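You operate a simulated robot arm through the tools that you are given. There is no shell and no other tool.

Carry out the task below with a simulated robot arm. There is one attempt and no reset: what you move stays moved.

## Task
Run the purple box, then lock its stub in the vacuum box.
Fine: open the drawer when the lamp is out and leave it open; lid shut, lock paddle down.
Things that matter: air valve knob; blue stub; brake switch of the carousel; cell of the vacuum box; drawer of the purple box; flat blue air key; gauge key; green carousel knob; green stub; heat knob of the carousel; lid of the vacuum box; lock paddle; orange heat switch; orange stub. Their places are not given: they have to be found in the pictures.

Only the result counts: the job must be done as asked and must still hold three seconds after the hand-in. Knocking over, shifting, dropping, spilling or breaking anything else fails it. Lids that push on must go on centred and level and be pressed home; caps that screw on are set level and turned clockwise until they are tight.

## Robot
A 7-joint arm with a two-finger parallel gripper, fixed in place. Base frame: the origin is at the foot of the arm, x ahead of it, y to its left, z up; the work surface is at about z = 0. Units: mm, degrees, N and s.
With the tool pointing down near the work surface it reaches from about 260 to 680 mm from the base axis. Its first joint turns from -166.0 to 166.0 degrees. Payload 2.5 kg.
The tool frame sits at the grasp point between the pads (the TCP): z along the fingers, y along the line on which they close. The tips reach 30 mm beyond it. Largest opening 94 mm; finger width 28, thickness 10; the body of the gripper, 50 by 96 mm, starts 55 mm behind the TCP.
Orientation is told as [roll, pitch, yaw] about the base's x, y, z axes, in that order, counted from this pose: with the fingers straight down and closing along the base's y, the tool's x points along the base's -x, its y along +y and its z along -z.

## Interface
- The arm moves only by the tool arm_command. Its argument "plan" is a list of rows, each an object (a shift or turn left out is 0, a gripper value left out holds the last) with "travel": the shift along the tool's x, y, z in units of 40 mm (1.0 is 40 mm), a list of three; "turn": the turn, a rotation vector about the tool's x, y, z in units of 8 degrees (1.0 is 8 degrees), a list of three; "jaw": the opening in per cent of the stroke, from 0 (shut) to 100 (fully open). In form: [{"travel": [x, y, z], "turn": [wx, wy, wz], "jaw": jaw}, ...]. A call has 1 to 20 rows; each row shifts and turns the commanded pose from where the row before left it, along the tool's axes as they then stand. A call with a number of a shift or a turn outside -1 to 1 is refused whole. A row lasts 0.2 s, in which the tool goes at most 50 mm and 8.6 degrees; a call with a longer step from one row to the next is refused whole, and so is a gripper value outside its range. Where a pose cannot be reached the arm comes as near as it can. A force on the tool above 50 N (or 10 N above the force at the start of the call, whichever is more), or a blocked arm, ends the call early, and 0.2 s more pass. Each finger travels about 72 mm/s and halts on what it meets, pressing with about 36 N; the grip force reading is that of the motor and also rises with nothing between the fingers. The clock runs only during rows and for 0.2 s after the last one: add rows that do not move to give the fingers time. It gives the time, the measured TCP pose, the force on the tool (base axes), the opening and the grip force at its end, in the units of the frame above (readings bear some noise), with the torque about the TCP (base axes, N m) and any sound that the robot's microphone picked up.
- Cameras (640 x 400 px; columns grow to the right, rows downward): "scene" is fixed at [400.8, 650.7, 736.6]; the picture's right is [-0.90, 0.43, 0.00], its down [0.38, 0.81, -0.45] and it looks along [-0.19, -0.41, -0.89] (base axes); focal length 349 px, centre (320, 200). "wrist" rides on the gripper at [76, 14, -102] in the tool frame; the picture's right is [-0.18, 0.98, 0.00], its down [-0.75, -0.14, -0.64] and it looks along [-0.63, -0.12, 0.77] (tool axes); focal length 243 px, centre (320, 200).
- grab_frame(camera): a new picture of that camera. The clock stands still meanwhile.
- pixel_to_xyz(camera, pixels): for up to 12 pixels [column, row] of the newest picture of that camera ("zoom" is the newest enlarged one), the place [x, y, z] in the base frame of the surface seen there, good to about 2 mm. The clock stands still meanwhile.
- zoom(camera, box): a new picture of the part [left, top, right, bottom] of that camera's present view, enlarged. The clock stands still meanwhile.
- sign_off(): hands the job in; it is judged then, once.

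Unless the task says otherwise, let go and move clear before handing in.

The tools are called after "Call:" as name(argument=value, ...) on one line, values as JSON. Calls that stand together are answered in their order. arm_command: Moves the arm, as the interface text tells. Its arguments: {"type":"object","properties":{"plan":{"type":"array"}},"required":["plan"]} The other tools are called the same way: grab_frame (camera) takes a picture; pixel_to_xyz (camera, pixels) gives the place of the surface under pixels of a picture; zoom (camera, box) takes an enlarged picture of a part of a camera's view; sign_off () hands the job in.

At the start:

```text
t: 0.0
ee_pos: [119.9, 465.4, 376.3]
orientation: [-0.1, 0.1, 0.1]
wrist_force: [0.2, 0.3, -0.9]
wrist_torque: [0.0, -0.01, -0.01]
grip_width: 94.1
grip_force: 0.0
```

scene: 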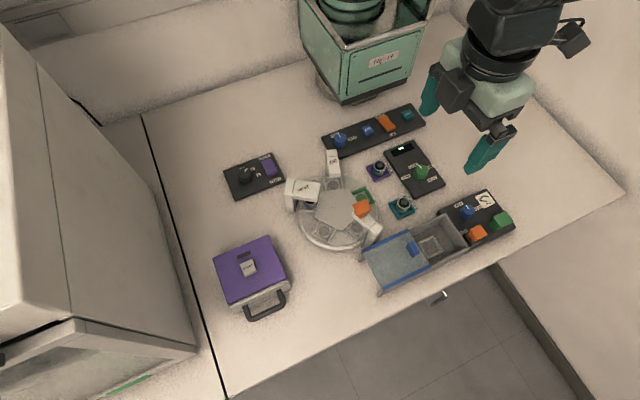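
wrist: 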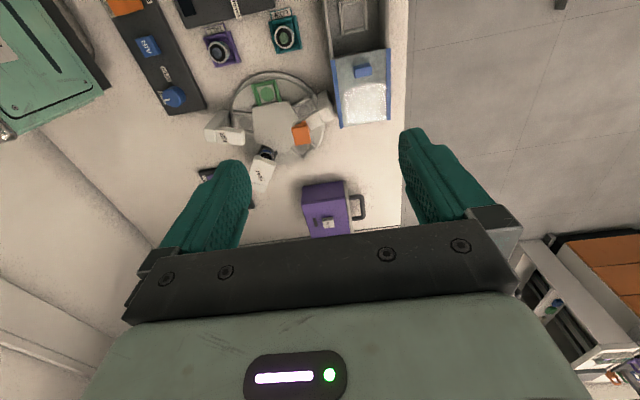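

The scene shows a purple box at about (250,272), a carousel at (338,210), several control panels, and a long box with a blue lid at (415,250). I'll zoom in on each part to read the labels.

Call:
zoom(camera="scene", box=[200, 220, 310, 330])

Call:
zoom(camera="scene", box=[270, 140, 400, 255])

Call:
zoom(camera="scene", box=[350, 180, 530, 300])

Call:
zoom(camera="scene", box=[310, 90, 460, 200])

Call:
zoom(camera="scene", box=[210, 140, 310, 210])

```text
3.64 times, centred on (255, 275) of scene
```

zoom: 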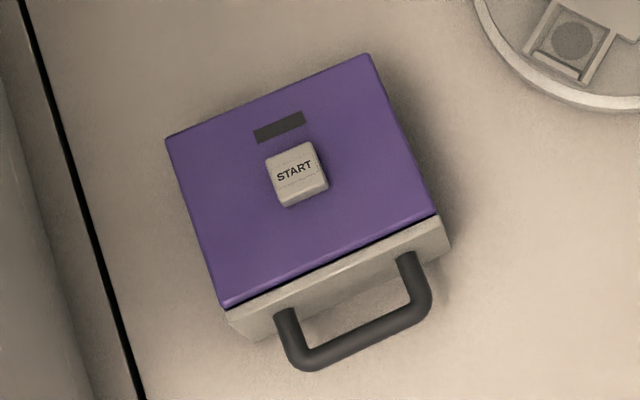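

```text
3.48 times, centred on (335, 198) of scene
```

zoom: 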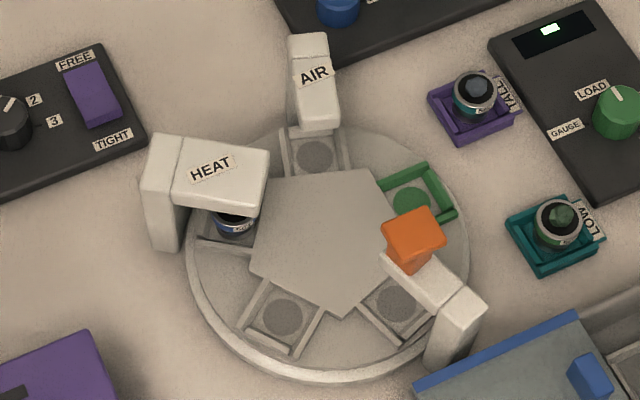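

```text
3.33 times, centred on (440, 240) of scene
```

zoom: 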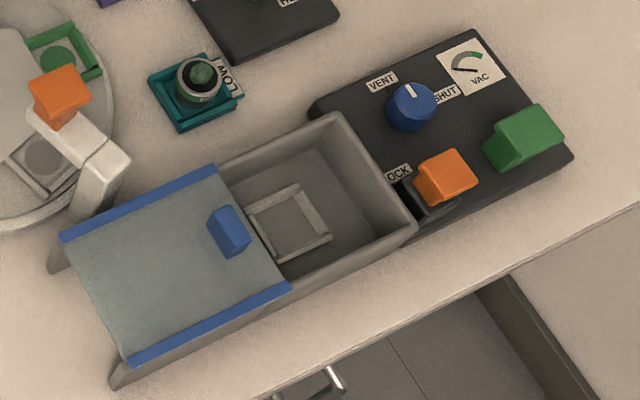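

```text
3.64 times, centred on (385, 145) of scene
```

zoom: 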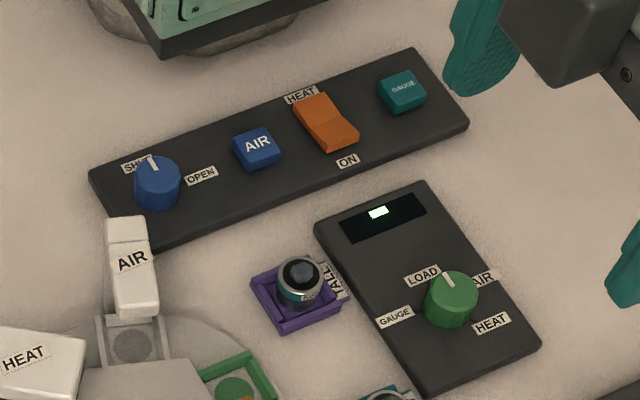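

```text
5.71 times, centred on (260, 175) of scene
```

zoom: 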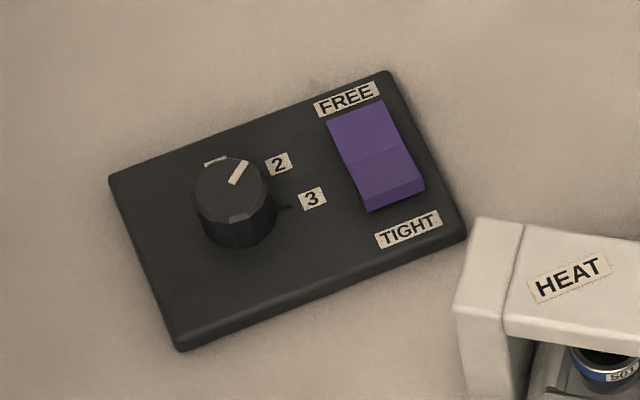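

The purple box has a START button at (248,267), a dark lamp window just above it, and a handled drawer facing bottom right. The vacuum box lid is slid open towards the left, with its cell at about (428,245) and the orange paddle at (478,233). I'll measure these spots next.

Call:
pixel_to_xyz(camera="scene", pixels=[[248, 268], [248, 257], [213, 256], [272, 237], [288, 276], [231, 305], [252, 316], [281, 296], [268, 312], [280, 283], [240, 309]])

Call:
zoom(camera="scene", box=[350, 200, 430, 300])

Call:
zoom(camera="scene", box=[410, 190, 520, 270])

Call:
zoom(camera="scene", box=[360, 150, 420, 220])

```text
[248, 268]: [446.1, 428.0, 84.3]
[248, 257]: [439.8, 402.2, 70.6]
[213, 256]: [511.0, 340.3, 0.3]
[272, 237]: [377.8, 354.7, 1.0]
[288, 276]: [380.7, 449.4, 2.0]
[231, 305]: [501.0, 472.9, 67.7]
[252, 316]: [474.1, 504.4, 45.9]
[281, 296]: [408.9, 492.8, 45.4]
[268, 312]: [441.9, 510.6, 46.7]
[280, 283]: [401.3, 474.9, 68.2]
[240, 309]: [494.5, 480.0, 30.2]
```

```text
4.00 times, centred on (390, 250) of scene
```

zoom: 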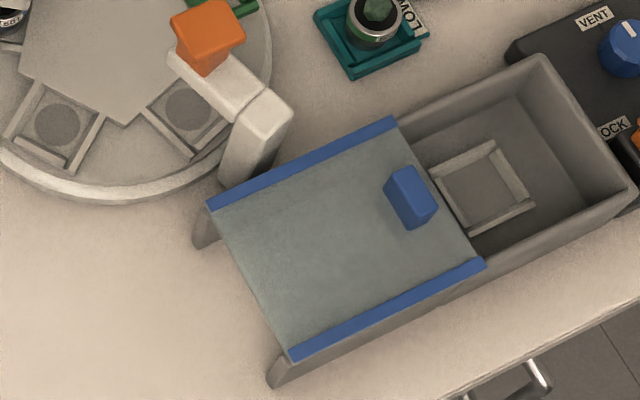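

```text
5.00 times, centred on (465, 230) of scene
```

zoom: 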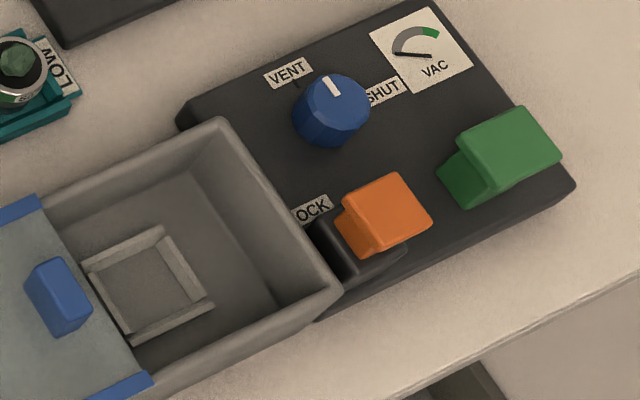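

```text
5.71 times, centred on (390, 185) of scene
```

zoom: 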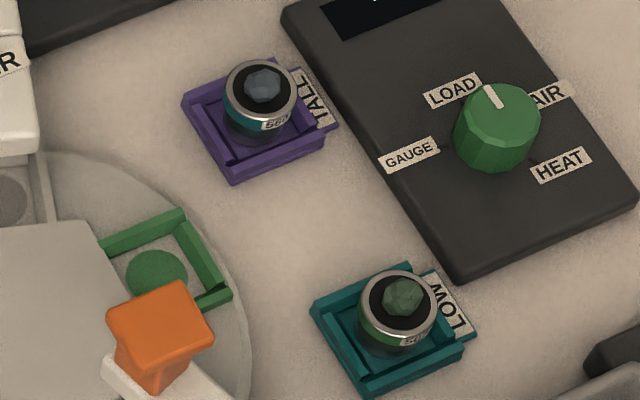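

The drawer front faces roughly +y, with the handle near (442, 507, 46), close to the edge of reach. I'll zoom in again so I can measure the box, handle and cell more precisely.

Call:
zoom(camera="scene", box=[200, 220, 310, 330])

Call:
pixel_to_xyz(camera="zoom", pixels=[[175, 145], [366, 60], [430, 210], [228, 298], [303, 361], [360, 338], [418, 307], [290, 325], [412, 270], [300, 172], [280, 127], [340, 285]])

Call:
zoom(camera="scene", box=[350, 180, 530, 300])

Call:
pixel_to_xyz(camera="zoom", pixels=[[290, 225], [245, 215], [300, 188], [328, 235], [280, 262], [232, 230], [340, 120], [410, 222], [215, 172], [285, 285], [65, 235], [135, 360]])

Call:
pixel_to_xyz(camera="zoom", pixels=[[445, 175], [465, 180], [430, 165], [420, 195], [410, 110], [530, 135], [500, 165], [225, 215], [240, 240], [400, 200], [360, 240], [180, 270]])

```text
3.64 times, centred on (255, 275) of scene
```

zoom: 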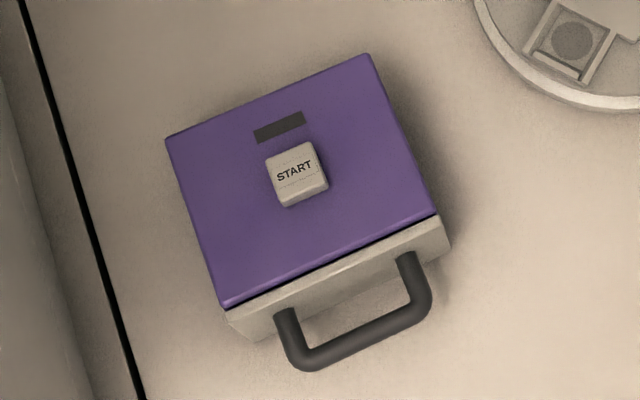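

```text
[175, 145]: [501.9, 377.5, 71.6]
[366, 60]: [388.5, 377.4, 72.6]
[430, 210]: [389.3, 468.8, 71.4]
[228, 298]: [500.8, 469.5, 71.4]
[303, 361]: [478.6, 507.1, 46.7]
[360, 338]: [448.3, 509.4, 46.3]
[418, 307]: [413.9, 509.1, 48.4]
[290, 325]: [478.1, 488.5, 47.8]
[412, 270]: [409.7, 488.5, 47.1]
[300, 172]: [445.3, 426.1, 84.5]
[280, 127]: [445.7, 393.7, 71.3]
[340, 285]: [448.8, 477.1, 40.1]
```

```text
3.33 times, centred on (440, 240) of scene
```

zoom: 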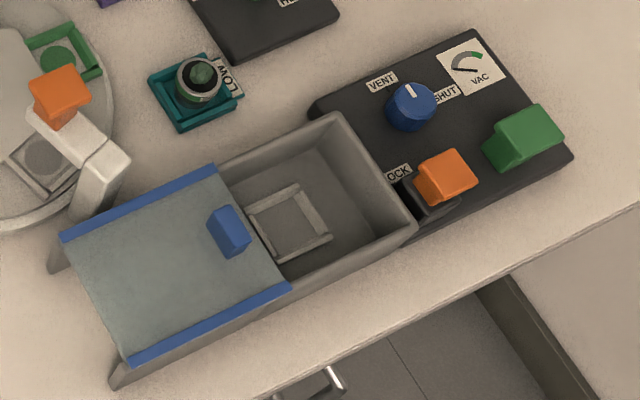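

```text
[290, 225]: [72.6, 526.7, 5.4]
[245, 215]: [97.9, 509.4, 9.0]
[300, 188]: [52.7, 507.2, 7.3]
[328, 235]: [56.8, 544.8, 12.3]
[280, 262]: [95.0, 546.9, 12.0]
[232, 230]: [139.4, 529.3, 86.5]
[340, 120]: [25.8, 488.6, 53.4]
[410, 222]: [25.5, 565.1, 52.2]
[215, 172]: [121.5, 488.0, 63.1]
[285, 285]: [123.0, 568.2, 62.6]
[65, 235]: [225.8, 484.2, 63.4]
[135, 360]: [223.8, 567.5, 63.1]
```

```text
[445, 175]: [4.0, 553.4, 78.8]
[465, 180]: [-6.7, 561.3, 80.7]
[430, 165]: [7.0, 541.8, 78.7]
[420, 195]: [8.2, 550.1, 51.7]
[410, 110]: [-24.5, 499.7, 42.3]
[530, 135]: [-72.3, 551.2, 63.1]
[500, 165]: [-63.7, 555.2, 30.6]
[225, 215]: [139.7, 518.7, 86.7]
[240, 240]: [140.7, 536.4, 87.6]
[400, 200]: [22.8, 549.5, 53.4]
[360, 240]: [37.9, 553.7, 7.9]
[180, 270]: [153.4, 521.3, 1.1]
```

The purple box is axis-aligned (x 389–502, y 377–470, top z≈71). START is at (445.5, 426, 84.5) and the handle bar is at y≈508, z≈47. I'll move above START with the jaws closing.

Call:
arm_command(plan=[{"travel": [-0.814, -0.098, 0.42], "jaw": 0}, {"travel": [-0.814, -0.098, 0.42]}, {"travel": [-0.814, -0.098, 0.42]}, {"travel": [-0.814, -0.098, 0.42]}, {"travel": [-0.814, -0.098, 0.42]}, {"travel": [-0.814, -0.098, 0.42]}, {"travel": [-0.814, -0.098, 0.42]}, {"travel": [-0.814, -0.098, 0.42]}, {"travel": [-0.814, -0.098, 0.42]}, {"travel": [-0.814, -0.098, 0.42]}, {"travel": [0, 0, 0]}, {"travel": [0, 0, 0]}])

Call:
grab_frame(camera="wrist")

Call:
grab_frame(camera="scene")

```text
t: 2.6
ee_pos: [446.2, 423.5, 209.2]
orientation: [-0.1, 0.1, -0.1]
wrist_force: [-0.2, 0.4, 0.0]
wrist_torque: [0.02, 0.03, 0.02]
grip_width: 0.0
grip_force: 33.0
```

```text
taken
```

wrist: 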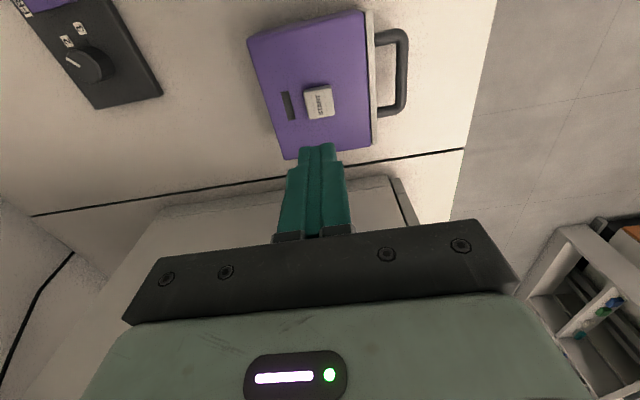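

```text
taken
```

scene: 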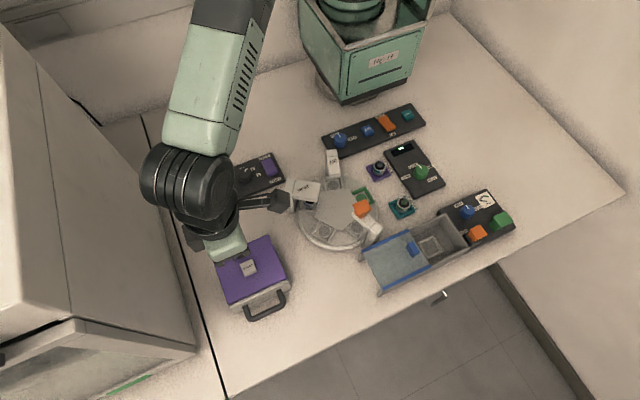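

The tool is over the box at (446, 423.5, 209) and the START button is in clear view at wrist (319,101). I'll descend with the closed fingers and press gently.

Call:
arm_command(plan=[{"travel": [0, 0.05, 0.9]}, {"travel": [0, 0, 0.9]}, {"travel": [0, 0, 0.4]}, {"travel": [0, 0, 0]}])

Call:
zoom(camera="wrist", box=[240, 80, 400, 180])

Call:
zoom(camera="scene", box=[190, 220, 310, 330])

```text
t: 3.6
ee_pos: [446.3, 425.7, 120.6]
orientation: [0.0, 0.0, -0.1]
wrist_force: [-0.6, -0.2, 0.5]
wrist_torque: [0.02, -0.02, 0.05]
grip_width: 0.2
grip_force: 32.7
```

```text
4.00 times, centred on (320, 130) of wrist
```

zoom: 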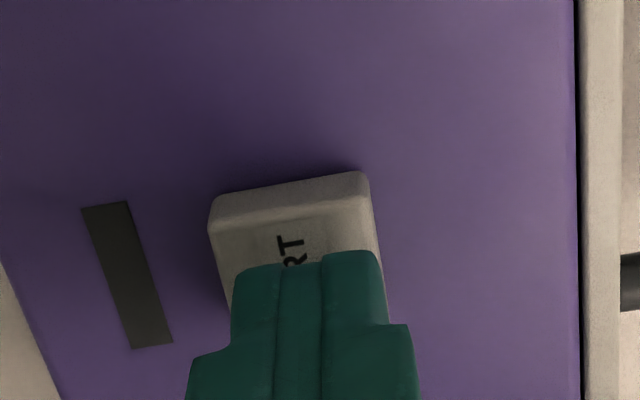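

```text
3.64 times, centred on (250, 275) of scene
```

zoom: 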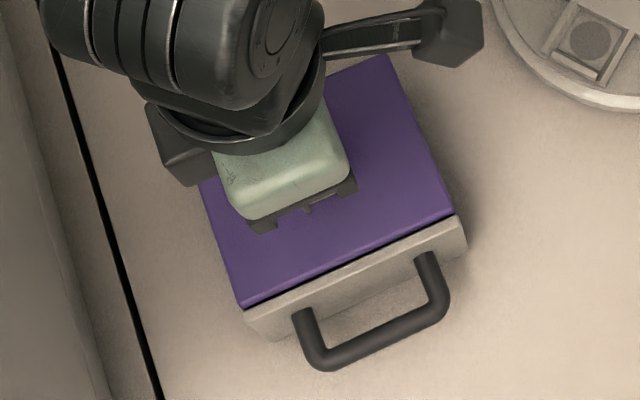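

The fingertips are centred just above the START button (wrist zoom). I'll press slowly and watch the force.

Call:
arm_command(plan=[{"travel": [0, 0, 0.075]}, {"travel": [0, 0, 0.05]}, {"travel": [0, 0, 0.05]}, {"travel": [0, 0, 0.05]}])

Call:
zoom(camera="wrist", box=[240, 80, 400, 180])

```text
t: 4.6
ee_pos: [443.4, 427.0, 111.7]
orientation: [0.0, -0.1, 0.0]
wrist_force: [1.5, 0.1, 0.3]
wrist_torque: [0.02, 0.0, -0.02]
grip_width: 0.0
grip_force: 33.5
```

```text
4.00 times, centred on (320, 130) of wrist
```

zoom: 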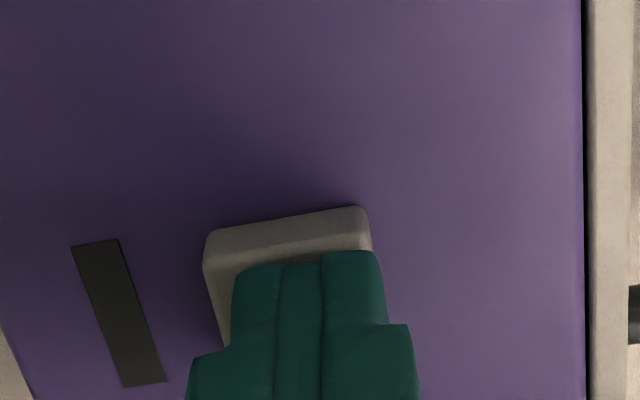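

There's no contact force yet at z=111.7, so I'll keep going down in small steps.

Call:
arm_command(plan=[{"travel": [0, 0, 0.05]}, {"travel": [0, 0, 0]}])

Call:
zoom(camera="wrist", box=[240, 80, 400, 180])

```text
t: 5.2
ee_pos: [444.1, 427.4, 110.0]
orientation: [0.0, 0.0, -0.1]
wrist_force: [-0.6, -0.4, 1.1]
wrist_torque: [-0.06, 0.02, -0.02]
grip_width: 0.3
grip_force: 32.9
heard: click
```

```text
4.00 times, centred on (320, 130) of wrist
```

zoom: 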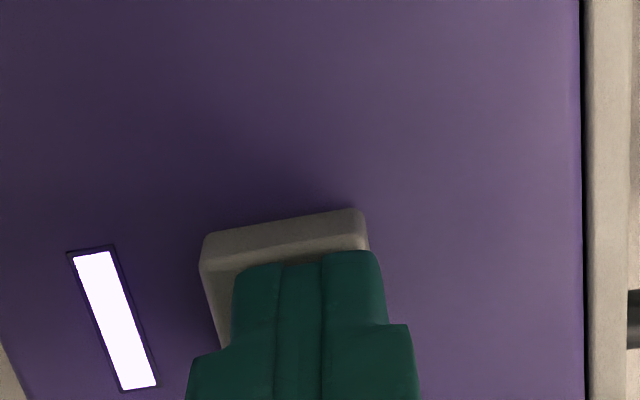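

A click sounded and the lamp lit at wrist zoom (112,320), so the box is running. I'll back up and move to a point above the handle, with the jaws set to a narrow opening.

Call:
arm_command(plan=[{"travel": [0, 0, -0.5]}, {"travel": [0, 0, -1.0]}, {"travel": [0, 0.4, -0.6], "jaw": 26}, {"travel": [0, 0.8, 0]}, {"travel": [0, 0.8, 0]}, {"travel": [0, 0, 0]}])

Call:
grab_frame(camera="wrist")

Call:
grab_frame(camera="scene")

```text
t: 6.6
ee_pos: [442.6, 504.0, 189.9]
orientation: [-0.1, 0.1, -0.1]
wrist_force: [-0.1, 0.3, 0.0]
wrist_torque: [0.01, 0.04, 0.01]
grip_width: 24.4
grip_force: 0.1
```

```text
taken
```

wrist: 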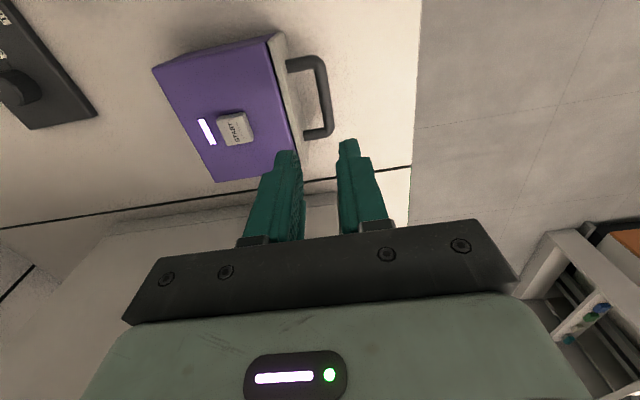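

```text
taken
```

scene: 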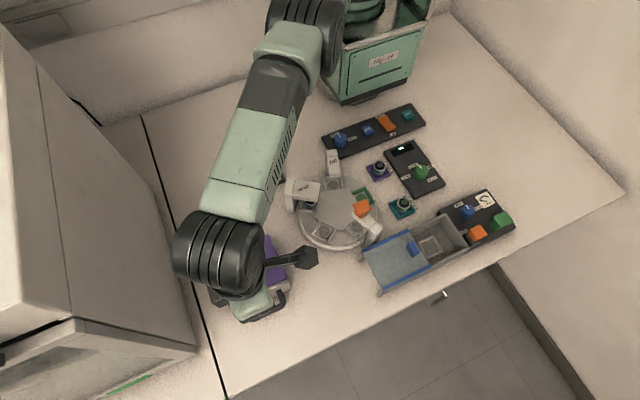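

The lamp is still lit at wrist (207,131). While I wait, I'll test how far the arm reaches in +y, since the drawer will travel that way.

Call:
pixel_to_xyz(camera="scene", pixels=[[240, 390], [260, 380], [300, 361], [280, 340], [250, 350]])

Call:
arm_command(plan=[{"travel": [0, 0.8, 0]}, {"travel": [0, 0.8, 0]}, {"travel": [0, 0, 0]}])

Call:
grab_frame(camera="wrist")

```text
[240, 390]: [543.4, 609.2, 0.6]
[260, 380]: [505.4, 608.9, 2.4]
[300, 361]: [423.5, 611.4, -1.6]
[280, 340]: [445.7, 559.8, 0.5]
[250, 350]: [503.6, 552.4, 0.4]
```

```text
t: 7.4
ee_pos: [416.3, 522.0, 192.9]
orientation: [0.1, 0.1, -0.1]
wrist_force: [0.4, 0.1, 0.6]
wrist_torque: [0.01, -0.02, -0.01]
grip_width: 24.1
grip_force: 0.0
out of reach, approached as far as the arm can: row 1, 2
```

```text
taken
```

wrist: 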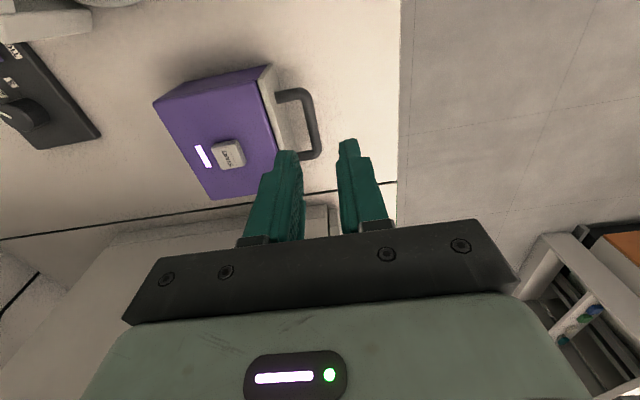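

Straight down, the arm stops about 668 mm from its base, so pulling the drawer needs a tilted tool (fingers leaning outward). The handle bar runs along x, so both a roll about x and a lean about the closing axis will work. I'll come back, tilt in the air and check the lamp.

Call:
arm_command(plan=[{"travel": [0, -0.8, 0]}, {"travel": [0, -0.8, 0]}, {"travel": [0, 0, 0]}, {"turn": [-0.75, 0, 0]}, {"turn": [-0.75, 0, 0]}, {"turn": [0, -1, 0]}, {"turn": [0, -1, 0]}, {"turn": [0, -1, 0]}, {"travel": [0, 0, 0]}])

Call:
grab_frame(camera="wrist")

Call:
zoom(camera="scene", box=[180, 200, 320, 340])

```text
t: 9.4
ee_pos: [416.0, 460.0, 193.0]
orientation: [13.2, -23.5, -5.3]
wrist_force: [-0.2, -0.5, -1.2]
wrist_torque: [0.0, 0.02, -0.02]
grip_width: 24.4
grip_force: 0.0
```

```text
taken
```

wrist: 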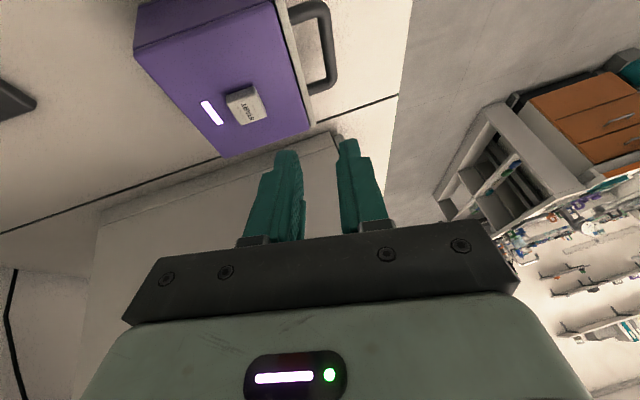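

```text
2.86 times, centred on (250, 270) of scene
```

zoom: 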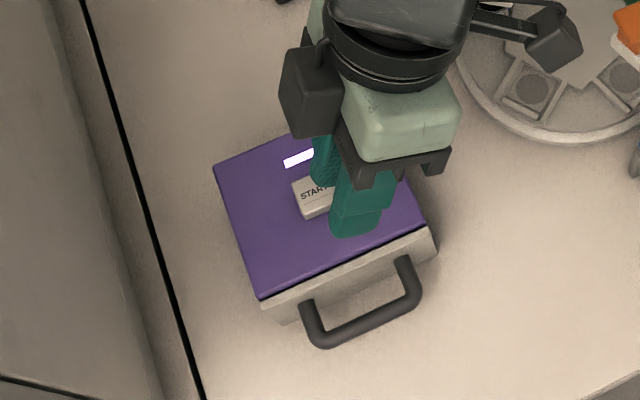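

The lamp is still lit (scene zoom (298,158)). I'll move the tilted gripper above the handle and wait there.

Call:
arm_command(plan=[{"travel": [0.085, 0.4, 0.87]}, {"travel": [0.085, 0.4, 0.87]}, {"travel": [0, 0, 0]}, {"travel": [0, 0, 0]}, {"travel": [0, 0, 0]}, {"travel": [0, 0, 0]}, {"travel": [0, 0, 0]}, {"travel": [0, 0, 0]}])

Call:
grab_frame(camera="wrist")

Call:
zoom(camera="scene", box=[180, 200, 320, 340])

```text
t: 11.2
ee_pos: [437.3, 505.0, 134.6]
orientation: [13.0, -23.3, -5.3]
wrist_force: [0.6, -1.0, -0.2]
wrist_torque: [0.0, -0.01, -0.03]
grip_width: 24.6
grip_force: 0.1
```

```text
taken
```

wrist: 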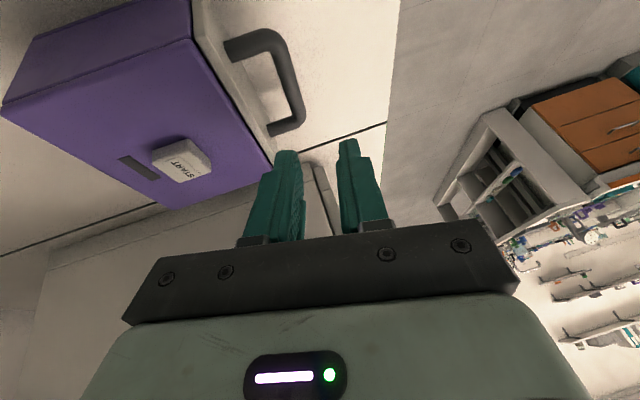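

```text
2.86 times, centred on (250, 270) of scene
```

zoom: 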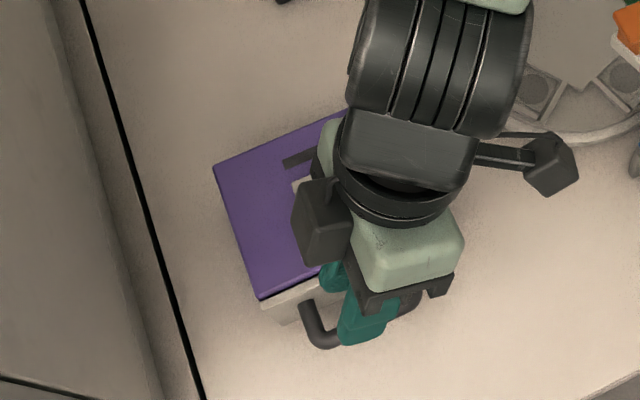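

The lamp is now dark at wrist (138,166). I'll check that it stays out and use the wrist view to get the handle's position.

Call:
zoom(camera="wrist", box=[100, 0, 420, 200])

Call:
pixel_to_xyz(camera="wrist", pixels=[[285, 70], [290, 90], [297, 110], [279, 55], [240, 45], [287, 127], [292, 175], [348, 150], [288, 158], [240, 100]])

Call:
arm_command(plan=[{"travel": [0, 0, 0]}, {"travel": [0, 0, 0]}])

Call:
zoom(camera="scene", box=[180, 200, 320, 340])

```text
2.00 times, centred on (260, 100) of wrist
```

zoom: 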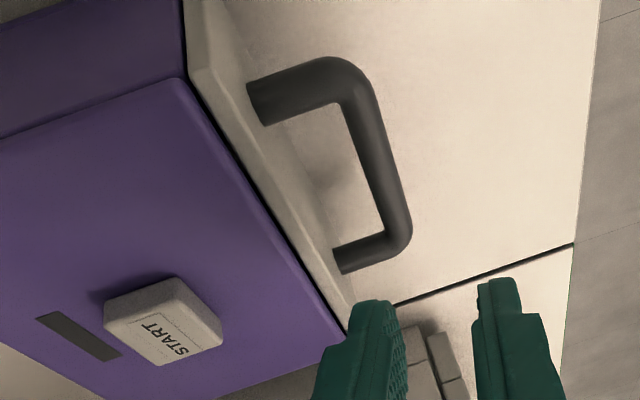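

```text
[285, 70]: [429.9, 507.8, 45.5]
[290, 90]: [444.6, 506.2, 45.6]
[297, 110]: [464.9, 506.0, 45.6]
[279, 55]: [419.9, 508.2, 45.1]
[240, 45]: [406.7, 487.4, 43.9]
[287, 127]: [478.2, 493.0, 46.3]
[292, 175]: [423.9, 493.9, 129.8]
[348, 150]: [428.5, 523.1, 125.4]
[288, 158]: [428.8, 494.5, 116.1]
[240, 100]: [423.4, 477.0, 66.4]
```

```text
t: 11.8
ee_pos: [437.8, 504.8, 134.4]
orientation: [13.2, -23.5, -5.3]
wrist_force: [1.2, 0.3, 0.0]
wrist_torque: [0.0, 0.0, -0.01]
grip_width: 24.5
grip_force: 0.1
```

```text
2.86 times, centred on (250, 270) of scene
```

zoom: 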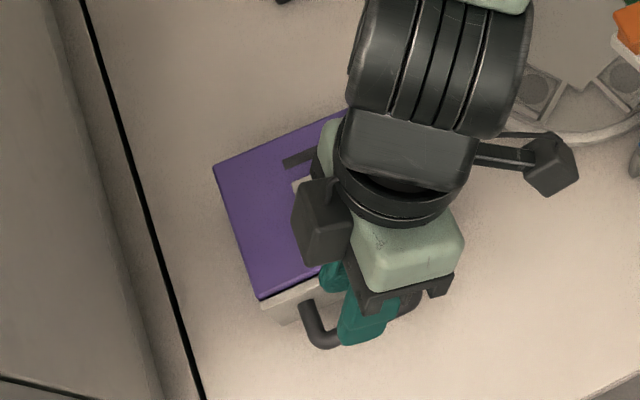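

The lamp stays dark. The bar's top surface is at about (444, 507, 45.6), which matches the earlier measurement. I'll descend most of the way and check that the fingers straddle the bar.

Call:
arm_command(plan=[{"travel": [0.249, -0.13, 0.559]}, {"travel": [0.249, -0.13, 0.559]}, {"travel": [0, 0, 0]}])

Call:
grab_frame(camera="wrist")

Call:
zoom(camera="scene", box=[220, 270, 310, 340])

```text
t: 12.6
ee_pos: [438.4, 503.3, 84.7]
orientation: [13.1, -23.5, -5.3]
wrist_force: [-0.2, -0.3, -0.2]
wrist_torque: [0.01, 0.02, 0.02]
grip_width: 24.1
grip_force: 0.0
```

```text
taken
```

wrist: 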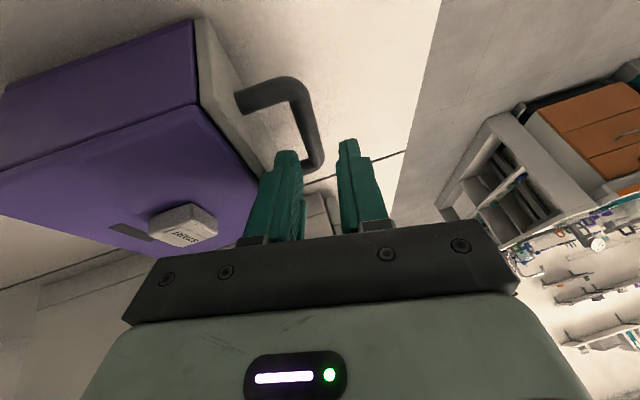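

```text
5.71 times, centred on (265, 305) of scene
```

zoom: 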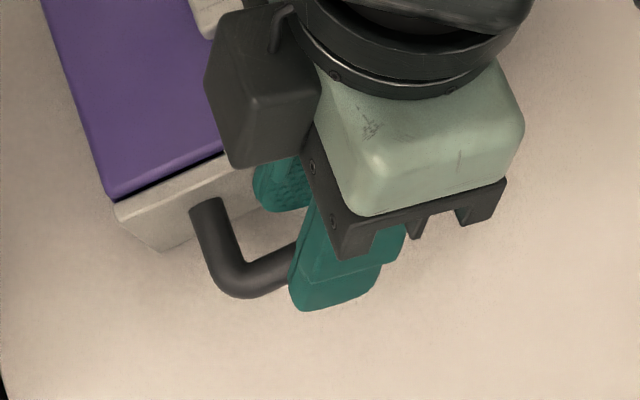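

The fingers straddle the bar cleanly. I'll descend the last ~31 mm and then close.

Call:
arm_command(plan=[{"travel": [0.103, -0.044, 0.233]}, {"travel": [0.103, -0.044, 0.233]}, {"travel": [0.103, -0.044, 0.233]}, {"travel": [0, 0, 0]}])

Call:
grab_frame(camera="wrist")

Call:
zoom(camera="scene", box=[220, 270, 310, 340])

```text
t: 13.6
ee_pos: [438.1, 507.0, 54.2]
orientation: [13.2, -23.4, -5.3]
wrist_force: [-1.3, 3.7, 2.3]
wrist_torque: [-0.1, 0.04, -0.09]
grip_width: 22.5
grip_force: 0.1
```

```text
taken
```

wrist: 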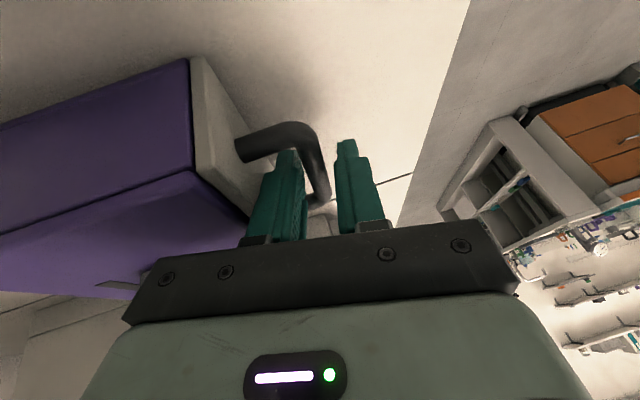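

```text
5.71 times, centred on (265, 305) of scene
```

zoom: 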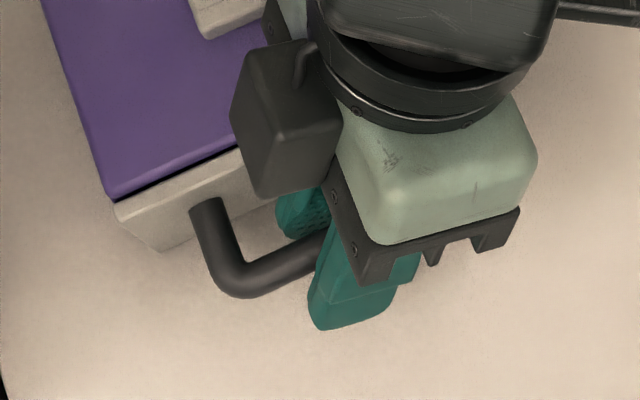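

There's a light 3.7 N contact with the bar between the fingers. I'll close the grip on the bar.

Call:
arm_command(plan=[{"jaw": 15}, {"jaw": 10}, {"jaw": 0}, {"jaw": 0}])

Call:
grab_frame(camera="wrist")

```text
t: 14.6
ee_pos: [439.3, 505.0, 55.0]
orientation: [13.0, -23.6, -5.1]
wrist_force: [5.4, -1.8, -8.3]
wrist_torque: [-0.09, -0.42, 1.36]
grip_width: 12.0
grip_force: 45.0
```

```text
taken
```

wrist: 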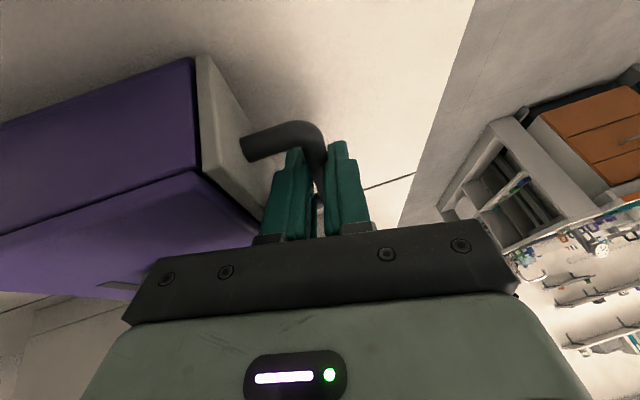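

The bar is gripped at 12 mm width. I'll pull slowly along +y.

Call:
arm_command(plan=[{"travel": [0.0127, 0.1467, 0.0285]}, {"travel": [0.0127, 0.1467, 0.0285]}, {"travel": [0.0127, 0.1467, 0.0285]}, {"travel": [0.0127, 0.1467, 0.0285]}, {"travel": [0, 0, 0]}])

Call:
grab_frame(camera="wrist")

Call:
zoom(camera="scene", box=[180, 220, 320, 350])

```text
t: 15.8
ee_pos: [438.6, 527.4, 54.4]
orientation: [13.0, -23.6, -5.3]
wrist_force: [26.0, 0.3, -22.7]
wrist_torque: [-0.07, -0.32, 1.31]
grip_width: 11.6
grip_force: 45.4
```

```text
taken
```

wrist: 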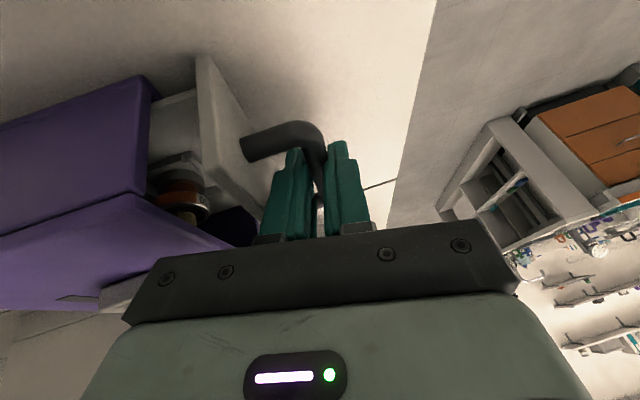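

```text
3.08 times, centred on (250, 285) of scene
```

zoom: 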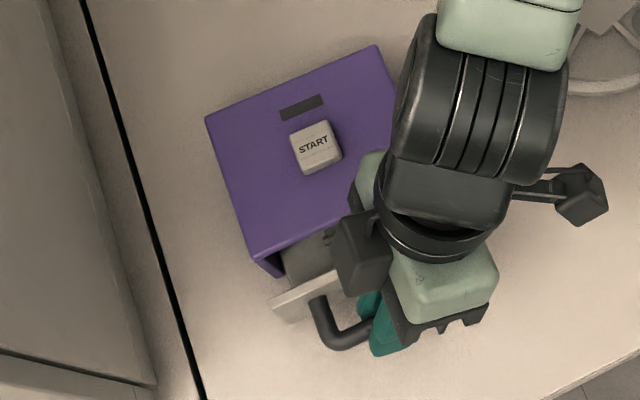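

The drawer has opened about 22 mm and an orange stub is visible inside at wrist (185,190). The wrist force rose to about 35 N in x/z, so I'll hold still and read it again.

Call:
arm_command(plan=[{"travel": [0, 0, 0]}])

```text
t: 16.2
ee_pos: [437.9, 527.4, 55.0]
orientation: [13.0, -23.5, -5.3]
wrist_force: [30.6, -0.5, -23.9]
wrist_torque: [-0.1, -0.65, 1.23]
grip_width: 11.8
grip_force: 45.3
```

The force is steady, which looks like a stored pose mismatch with the grip holding it. I'll follow the force a little (+x, −z) to relax it.

Call:
arm_command(plan=[{"travel": [-0.031, -0.008, 0.054]}, {"travel": [0, 0, 0]}])

```text
t: 16.8
ee_pos: [438.4, 531.1, 53.5]
orientation: [13.2, -23.5, -5.2]
wrist_force: [19.9, -0.8, -10.6]
wrist_torque: [0.03, -0.65, 1.29]
grip_width: 11.9
grip_force: 44.6
```

That relaxed it. I'll keep pulling with a small correction added.

Call:
arm_command(plan=[{"travel": [-0.0025, 0.145, 0.0435]}, {"travel": [-0.0025, 0.145, 0.0435]}, {"travel": [-0.0025, 0.145, 0.0435]}, {"travel": [0, 0, 0]}])

Call:
grab_frame(camera="wrist")

```text
t: 17.8
ee_pos: [438.3, 551.9, 54.1]
orientation: [13.5, -23.3, -5.1]
wrist_force: [-23.7, 0.3, 26.3]
wrist_torque: [0.07, -0.07, 1.4]
grip_width: 11.7
grip_force: 44.9
```

```text
taken
```

wrist: 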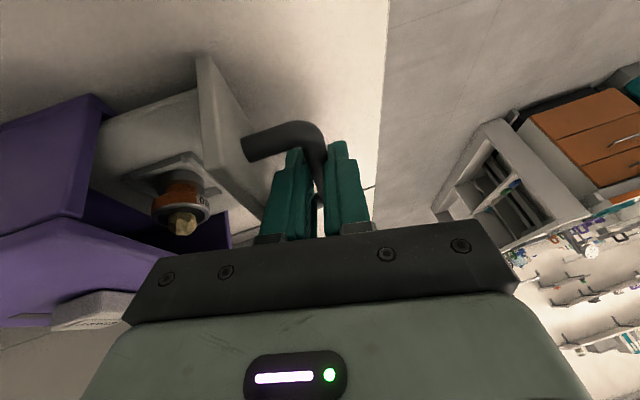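

The force flipped sign, so it's just drift against a stiff grip. I'll relax it again and locate the stub, now visible at wrist (180,200).

Call:
arm_command(plan=[{"travel": [0.026, 0.0104, -0.065]}, {"travel": [0, 0, 0]}])

Call:
grab_frame(camera="wrist")

Call:
zoom(camera="wrist", box=[60, 80, 300, 260])

Call:
pixel_to_xyz(camera="wrist", pixels=[[180, 222], [170, 192], [190, 192], [180, 205], [160, 160], [200, 165], [130, 178], [228, 225], [210, 90], [185, 175]])

Call:
zoom(camera="scene", box=[180, 240, 320, 360])

```text
t: 18.4
ee_pos: [439.0, 549.4, 54.5]
orientation: [13.2, -23.4, -5.1]
wrist_force: [-25.7, 1.5, 23.1]
wrist_torque: [0.09, 0.36, 1.56]
grip_width: 11.6
grip_force: 45.1
```

```text
taken
```

wrist: 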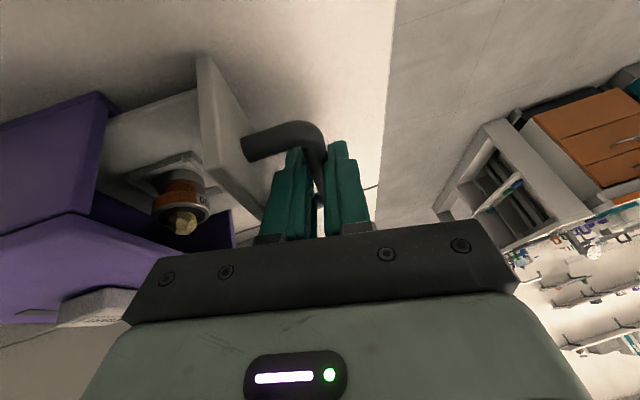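

```text
2.22 times, centred on (180, 170) of wrist
```

zoom: 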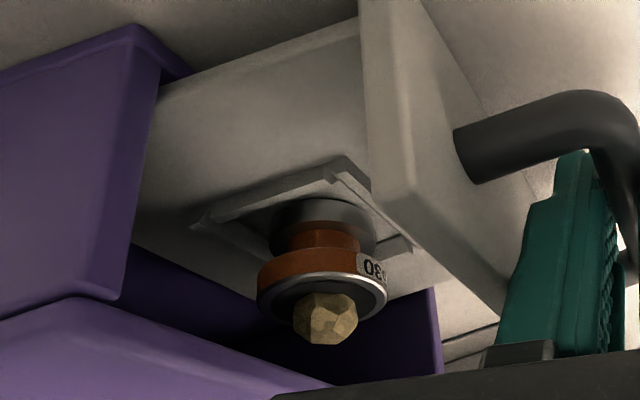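

```text
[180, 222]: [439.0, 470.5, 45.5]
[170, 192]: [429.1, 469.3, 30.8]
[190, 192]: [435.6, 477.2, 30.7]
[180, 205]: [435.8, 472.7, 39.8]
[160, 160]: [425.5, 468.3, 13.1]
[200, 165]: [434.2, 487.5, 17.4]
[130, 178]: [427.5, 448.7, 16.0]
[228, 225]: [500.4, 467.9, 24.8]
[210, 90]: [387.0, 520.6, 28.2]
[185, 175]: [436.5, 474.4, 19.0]
```

```text
3.33 times, centred on (250, 300) of scene
```

zoom: 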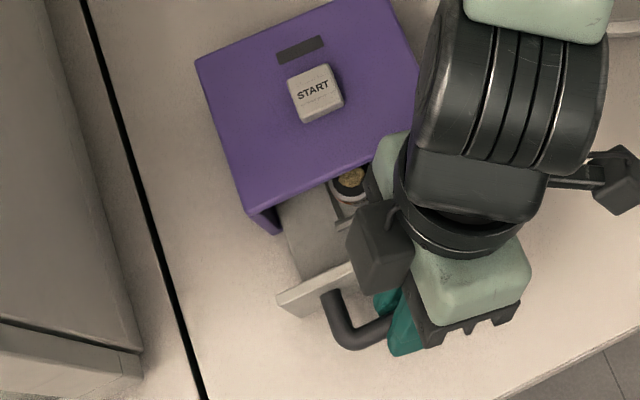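

The orange stub "030" sits at about (440, 474), still partly under the box top, so the drawer must come further. I'll loosen the jaws so the fingers only hook the bar, which avoids stored force, and keep pulling.

Call:
arm_command(plan=[{"jaw": 22}, {"jaw": 22}, {"travel": [0, 0, 0]}])

Call:
arm_command(plan=[{"travel": [0.0127, 0.1467, 0.0285]}, {"travel": [0.0127, 0.1467, 0.0285]}, {"travel": [0.0127, 0.1467, 0.0285]}, {"travel": [0, 0, 0]}])

Call:
grab_frame(camera="wrist")

```text
t: 19.2
ee_pos: [440.4, 546.8, 53.6]
orientation: [12.9, -23.3, -5.3]
wrist_force: [1.0, 0.0, -0.2]
wrist_torque: [-0.03, -0.04, -0.02]
grip_width: 21.0
grip_force: 0.7
```

```text
t: 20.2
ee_pos: [440.1, 566.4, 54.0]
orientation: [13.2, -23.5, -5.2]
wrist_force: [-0.8, -0.2, -1.0]
wrist_torque: [0.01, 0.01, 0.01]
grip_width: 20.8
grip_force: 0.1
```

```text
taken
```

wrist: 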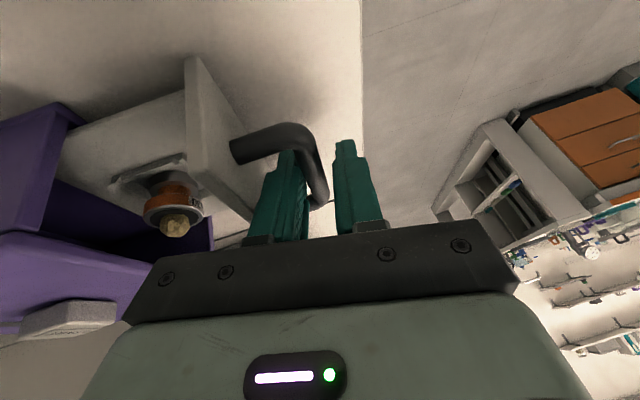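

Forces are near zero and the drawer follows freely. I'll keep pulling.

Call:
arm_command(plan=[{"travel": [0.0127, 0.1467, 0.0285]}, {"travel": [0.0127, 0.1467, 0.0285]}, {"travel": [0.0127, 0.1467, 0.0285]}, {"travel": [0, 0, 0]}])

Call:
grab_frame(camera="wrist")

Call:
zoom(camera="scene", box=[180, 240, 320, 360])

```text
t: 21.2
ee_pos: [439.6, 583.9, 53.4]
orientation: [13.1, -23.4, -5.3]
wrist_force: [-0.3, -0.4, 0.0]
wrist_torque: [0.0, 0.01, -0.03]
grip_width: 20.6
grip_force: 0.1
```

```text
taken
```

wrist: 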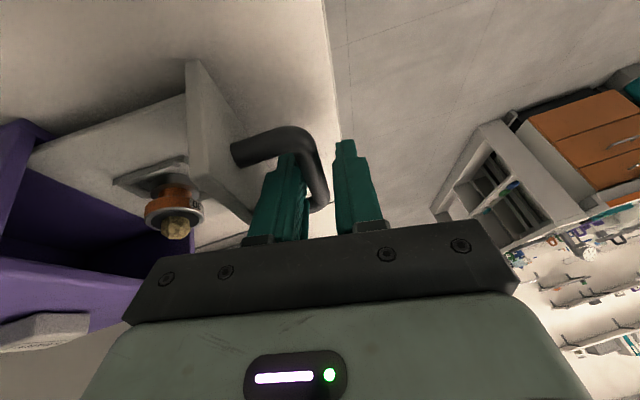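

```text
3.33 times, centred on (250, 300) of scene
```

zoom: 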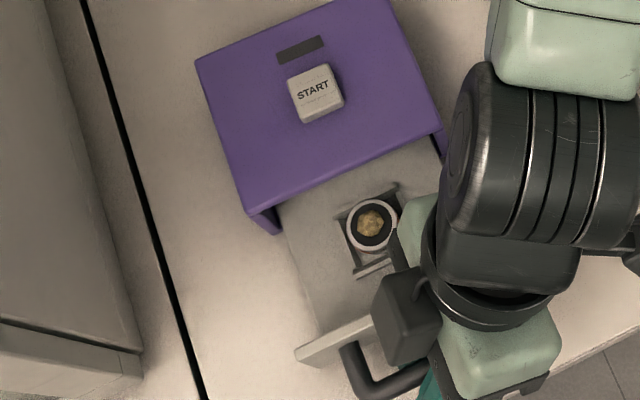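

The drawer is open about 75 mm and the stub is clear of the box top at scene zoom (370,222). I'll measure the stub and its nest.

Call:
zoom(camera="scene", box=[230, 270, 300, 330])

Call:
pixel_to_xyz(camera="zoom", pixels=[[320, 120], [300, 140], [345, 140], [320, 165], [275, 105], [275, 180], [350, 70], [290, 225], [200, 200], [250, 20], [180, 330]])

Call:
pixel_to_xyz(camera="wrist", pixels=[[175, 228], [150, 210], [200, 210], [175, 192], [120, 180], [185, 165], [193, 100], [176, 240]])

```text
6.67 times, centred on (265, 300) of scene
```

zoom: 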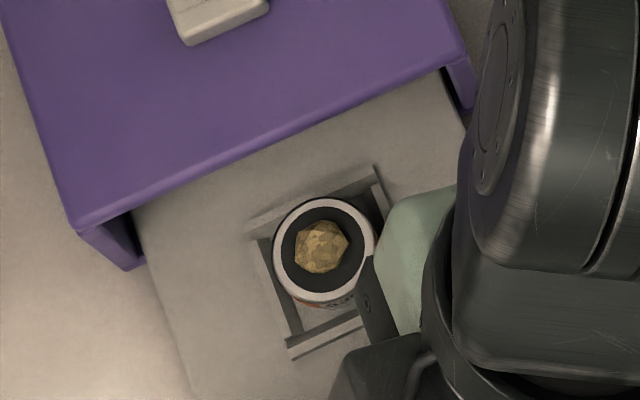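

```text
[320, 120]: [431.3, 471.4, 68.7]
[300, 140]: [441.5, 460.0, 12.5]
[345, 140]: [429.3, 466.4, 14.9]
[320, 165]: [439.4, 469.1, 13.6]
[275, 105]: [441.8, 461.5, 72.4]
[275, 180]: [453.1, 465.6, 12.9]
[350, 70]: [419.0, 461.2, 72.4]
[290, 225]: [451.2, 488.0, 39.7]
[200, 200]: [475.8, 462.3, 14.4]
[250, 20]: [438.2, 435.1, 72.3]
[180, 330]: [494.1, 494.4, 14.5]
```

```text
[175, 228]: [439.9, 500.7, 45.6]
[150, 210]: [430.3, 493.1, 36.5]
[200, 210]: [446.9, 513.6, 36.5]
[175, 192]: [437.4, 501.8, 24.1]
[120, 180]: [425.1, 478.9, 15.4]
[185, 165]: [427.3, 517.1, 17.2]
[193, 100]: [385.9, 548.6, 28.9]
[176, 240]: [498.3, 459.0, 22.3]
```

I'll measure the stub rim and nest edges from the same zoom.

Call:
pixel_to_xyz(camera="zoom", pixels=[[322, 246], [290, 250], [350, 225], [325, 205], [310, 290], [278, 255], [362, 220], [260, 225], [375, 180], [295, 350], [350, 330], [330, 310]])

```text
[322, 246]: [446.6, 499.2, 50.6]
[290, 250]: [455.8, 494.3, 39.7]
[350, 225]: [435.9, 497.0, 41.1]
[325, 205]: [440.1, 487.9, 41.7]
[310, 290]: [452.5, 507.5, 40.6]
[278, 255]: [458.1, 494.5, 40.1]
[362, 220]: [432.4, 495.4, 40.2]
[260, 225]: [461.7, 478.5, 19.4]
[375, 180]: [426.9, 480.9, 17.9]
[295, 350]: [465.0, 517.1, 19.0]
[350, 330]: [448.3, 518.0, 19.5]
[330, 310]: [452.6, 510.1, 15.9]
```

The stub centre is about (446, 499), with the rim at z≈40 and diameter ≈32, in a nest about 38 mm wide. I'll pull a little more, watching for the end stop.

Call:
arm_command(plan=[{"travel": [0.0085, 0.098, 0.019]}, {"travel": [0.0085, 0.098, 0.019]}, {"travel": [0, 0, 0]}])

Call:
grab_frame(camera="wrist")

```text
t: 22.0
ee_pos: [437.5, 588.3, 53.9]
orientation: [13.1, -23.5, -5.3]
wrist_force: [0.2, -0.4, 0.4]
wrist_torque: [-0.05, 0.01, 0.03]
grip_width: 20.9
grip_force: 0.4
out of reach, approached as far as the arm can: row 2
```

```text
taken
```

wrist: 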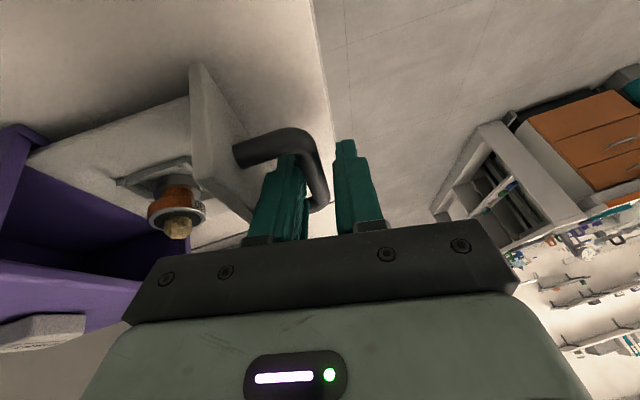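

That's the arm's reach limit in this pose, with the drawer about 80 mm open. I'll centre the fingers off the bar and rise straight up.

Call:
arm_command(plan=[{"travel": [-0.0085, -0.098, -0.019]}, {"travel": [-0.249, 0.13, -0.559]}, {"travel": [-0.249, 0.13, -0.559]}, {"travel": [-0.249, 0.13, -0.559]}, {"travel": [-0.249, 0.13, -0.559]}, {"travel": [0, 0, 0]}])

Call:
grab_frame(camera="wrist")

Call:
grab_frame(camera="scene")

```text
t: 23.4
ee_pos: [444.4, 595.9, 153.4]
orientation: [13.0, -23.4, -5.3]
wrist_force: [-0.3, 0.2, 0.3]
wrist_torque: [-0.02, -0.01, 0.0]
grip_width: 20.8
grip_force: 0.0
out of reach, approached as far as the arm can: row 2, 3, 5
```

```text
taken
```

wrist: 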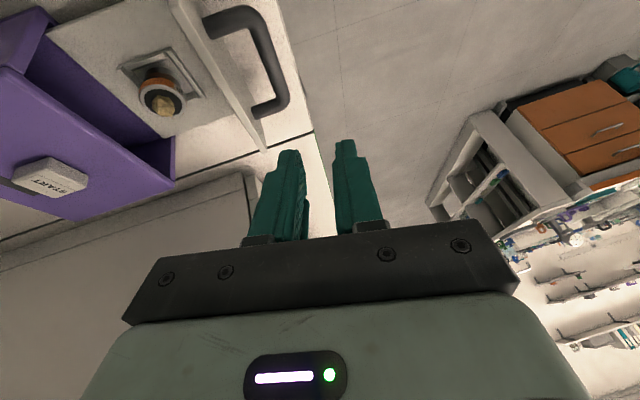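

```text
taken
```

scene: 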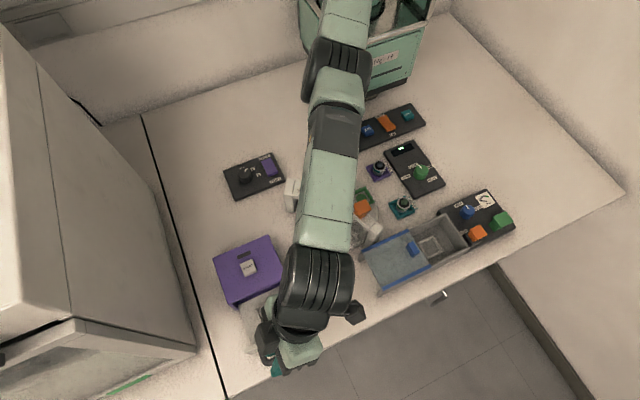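

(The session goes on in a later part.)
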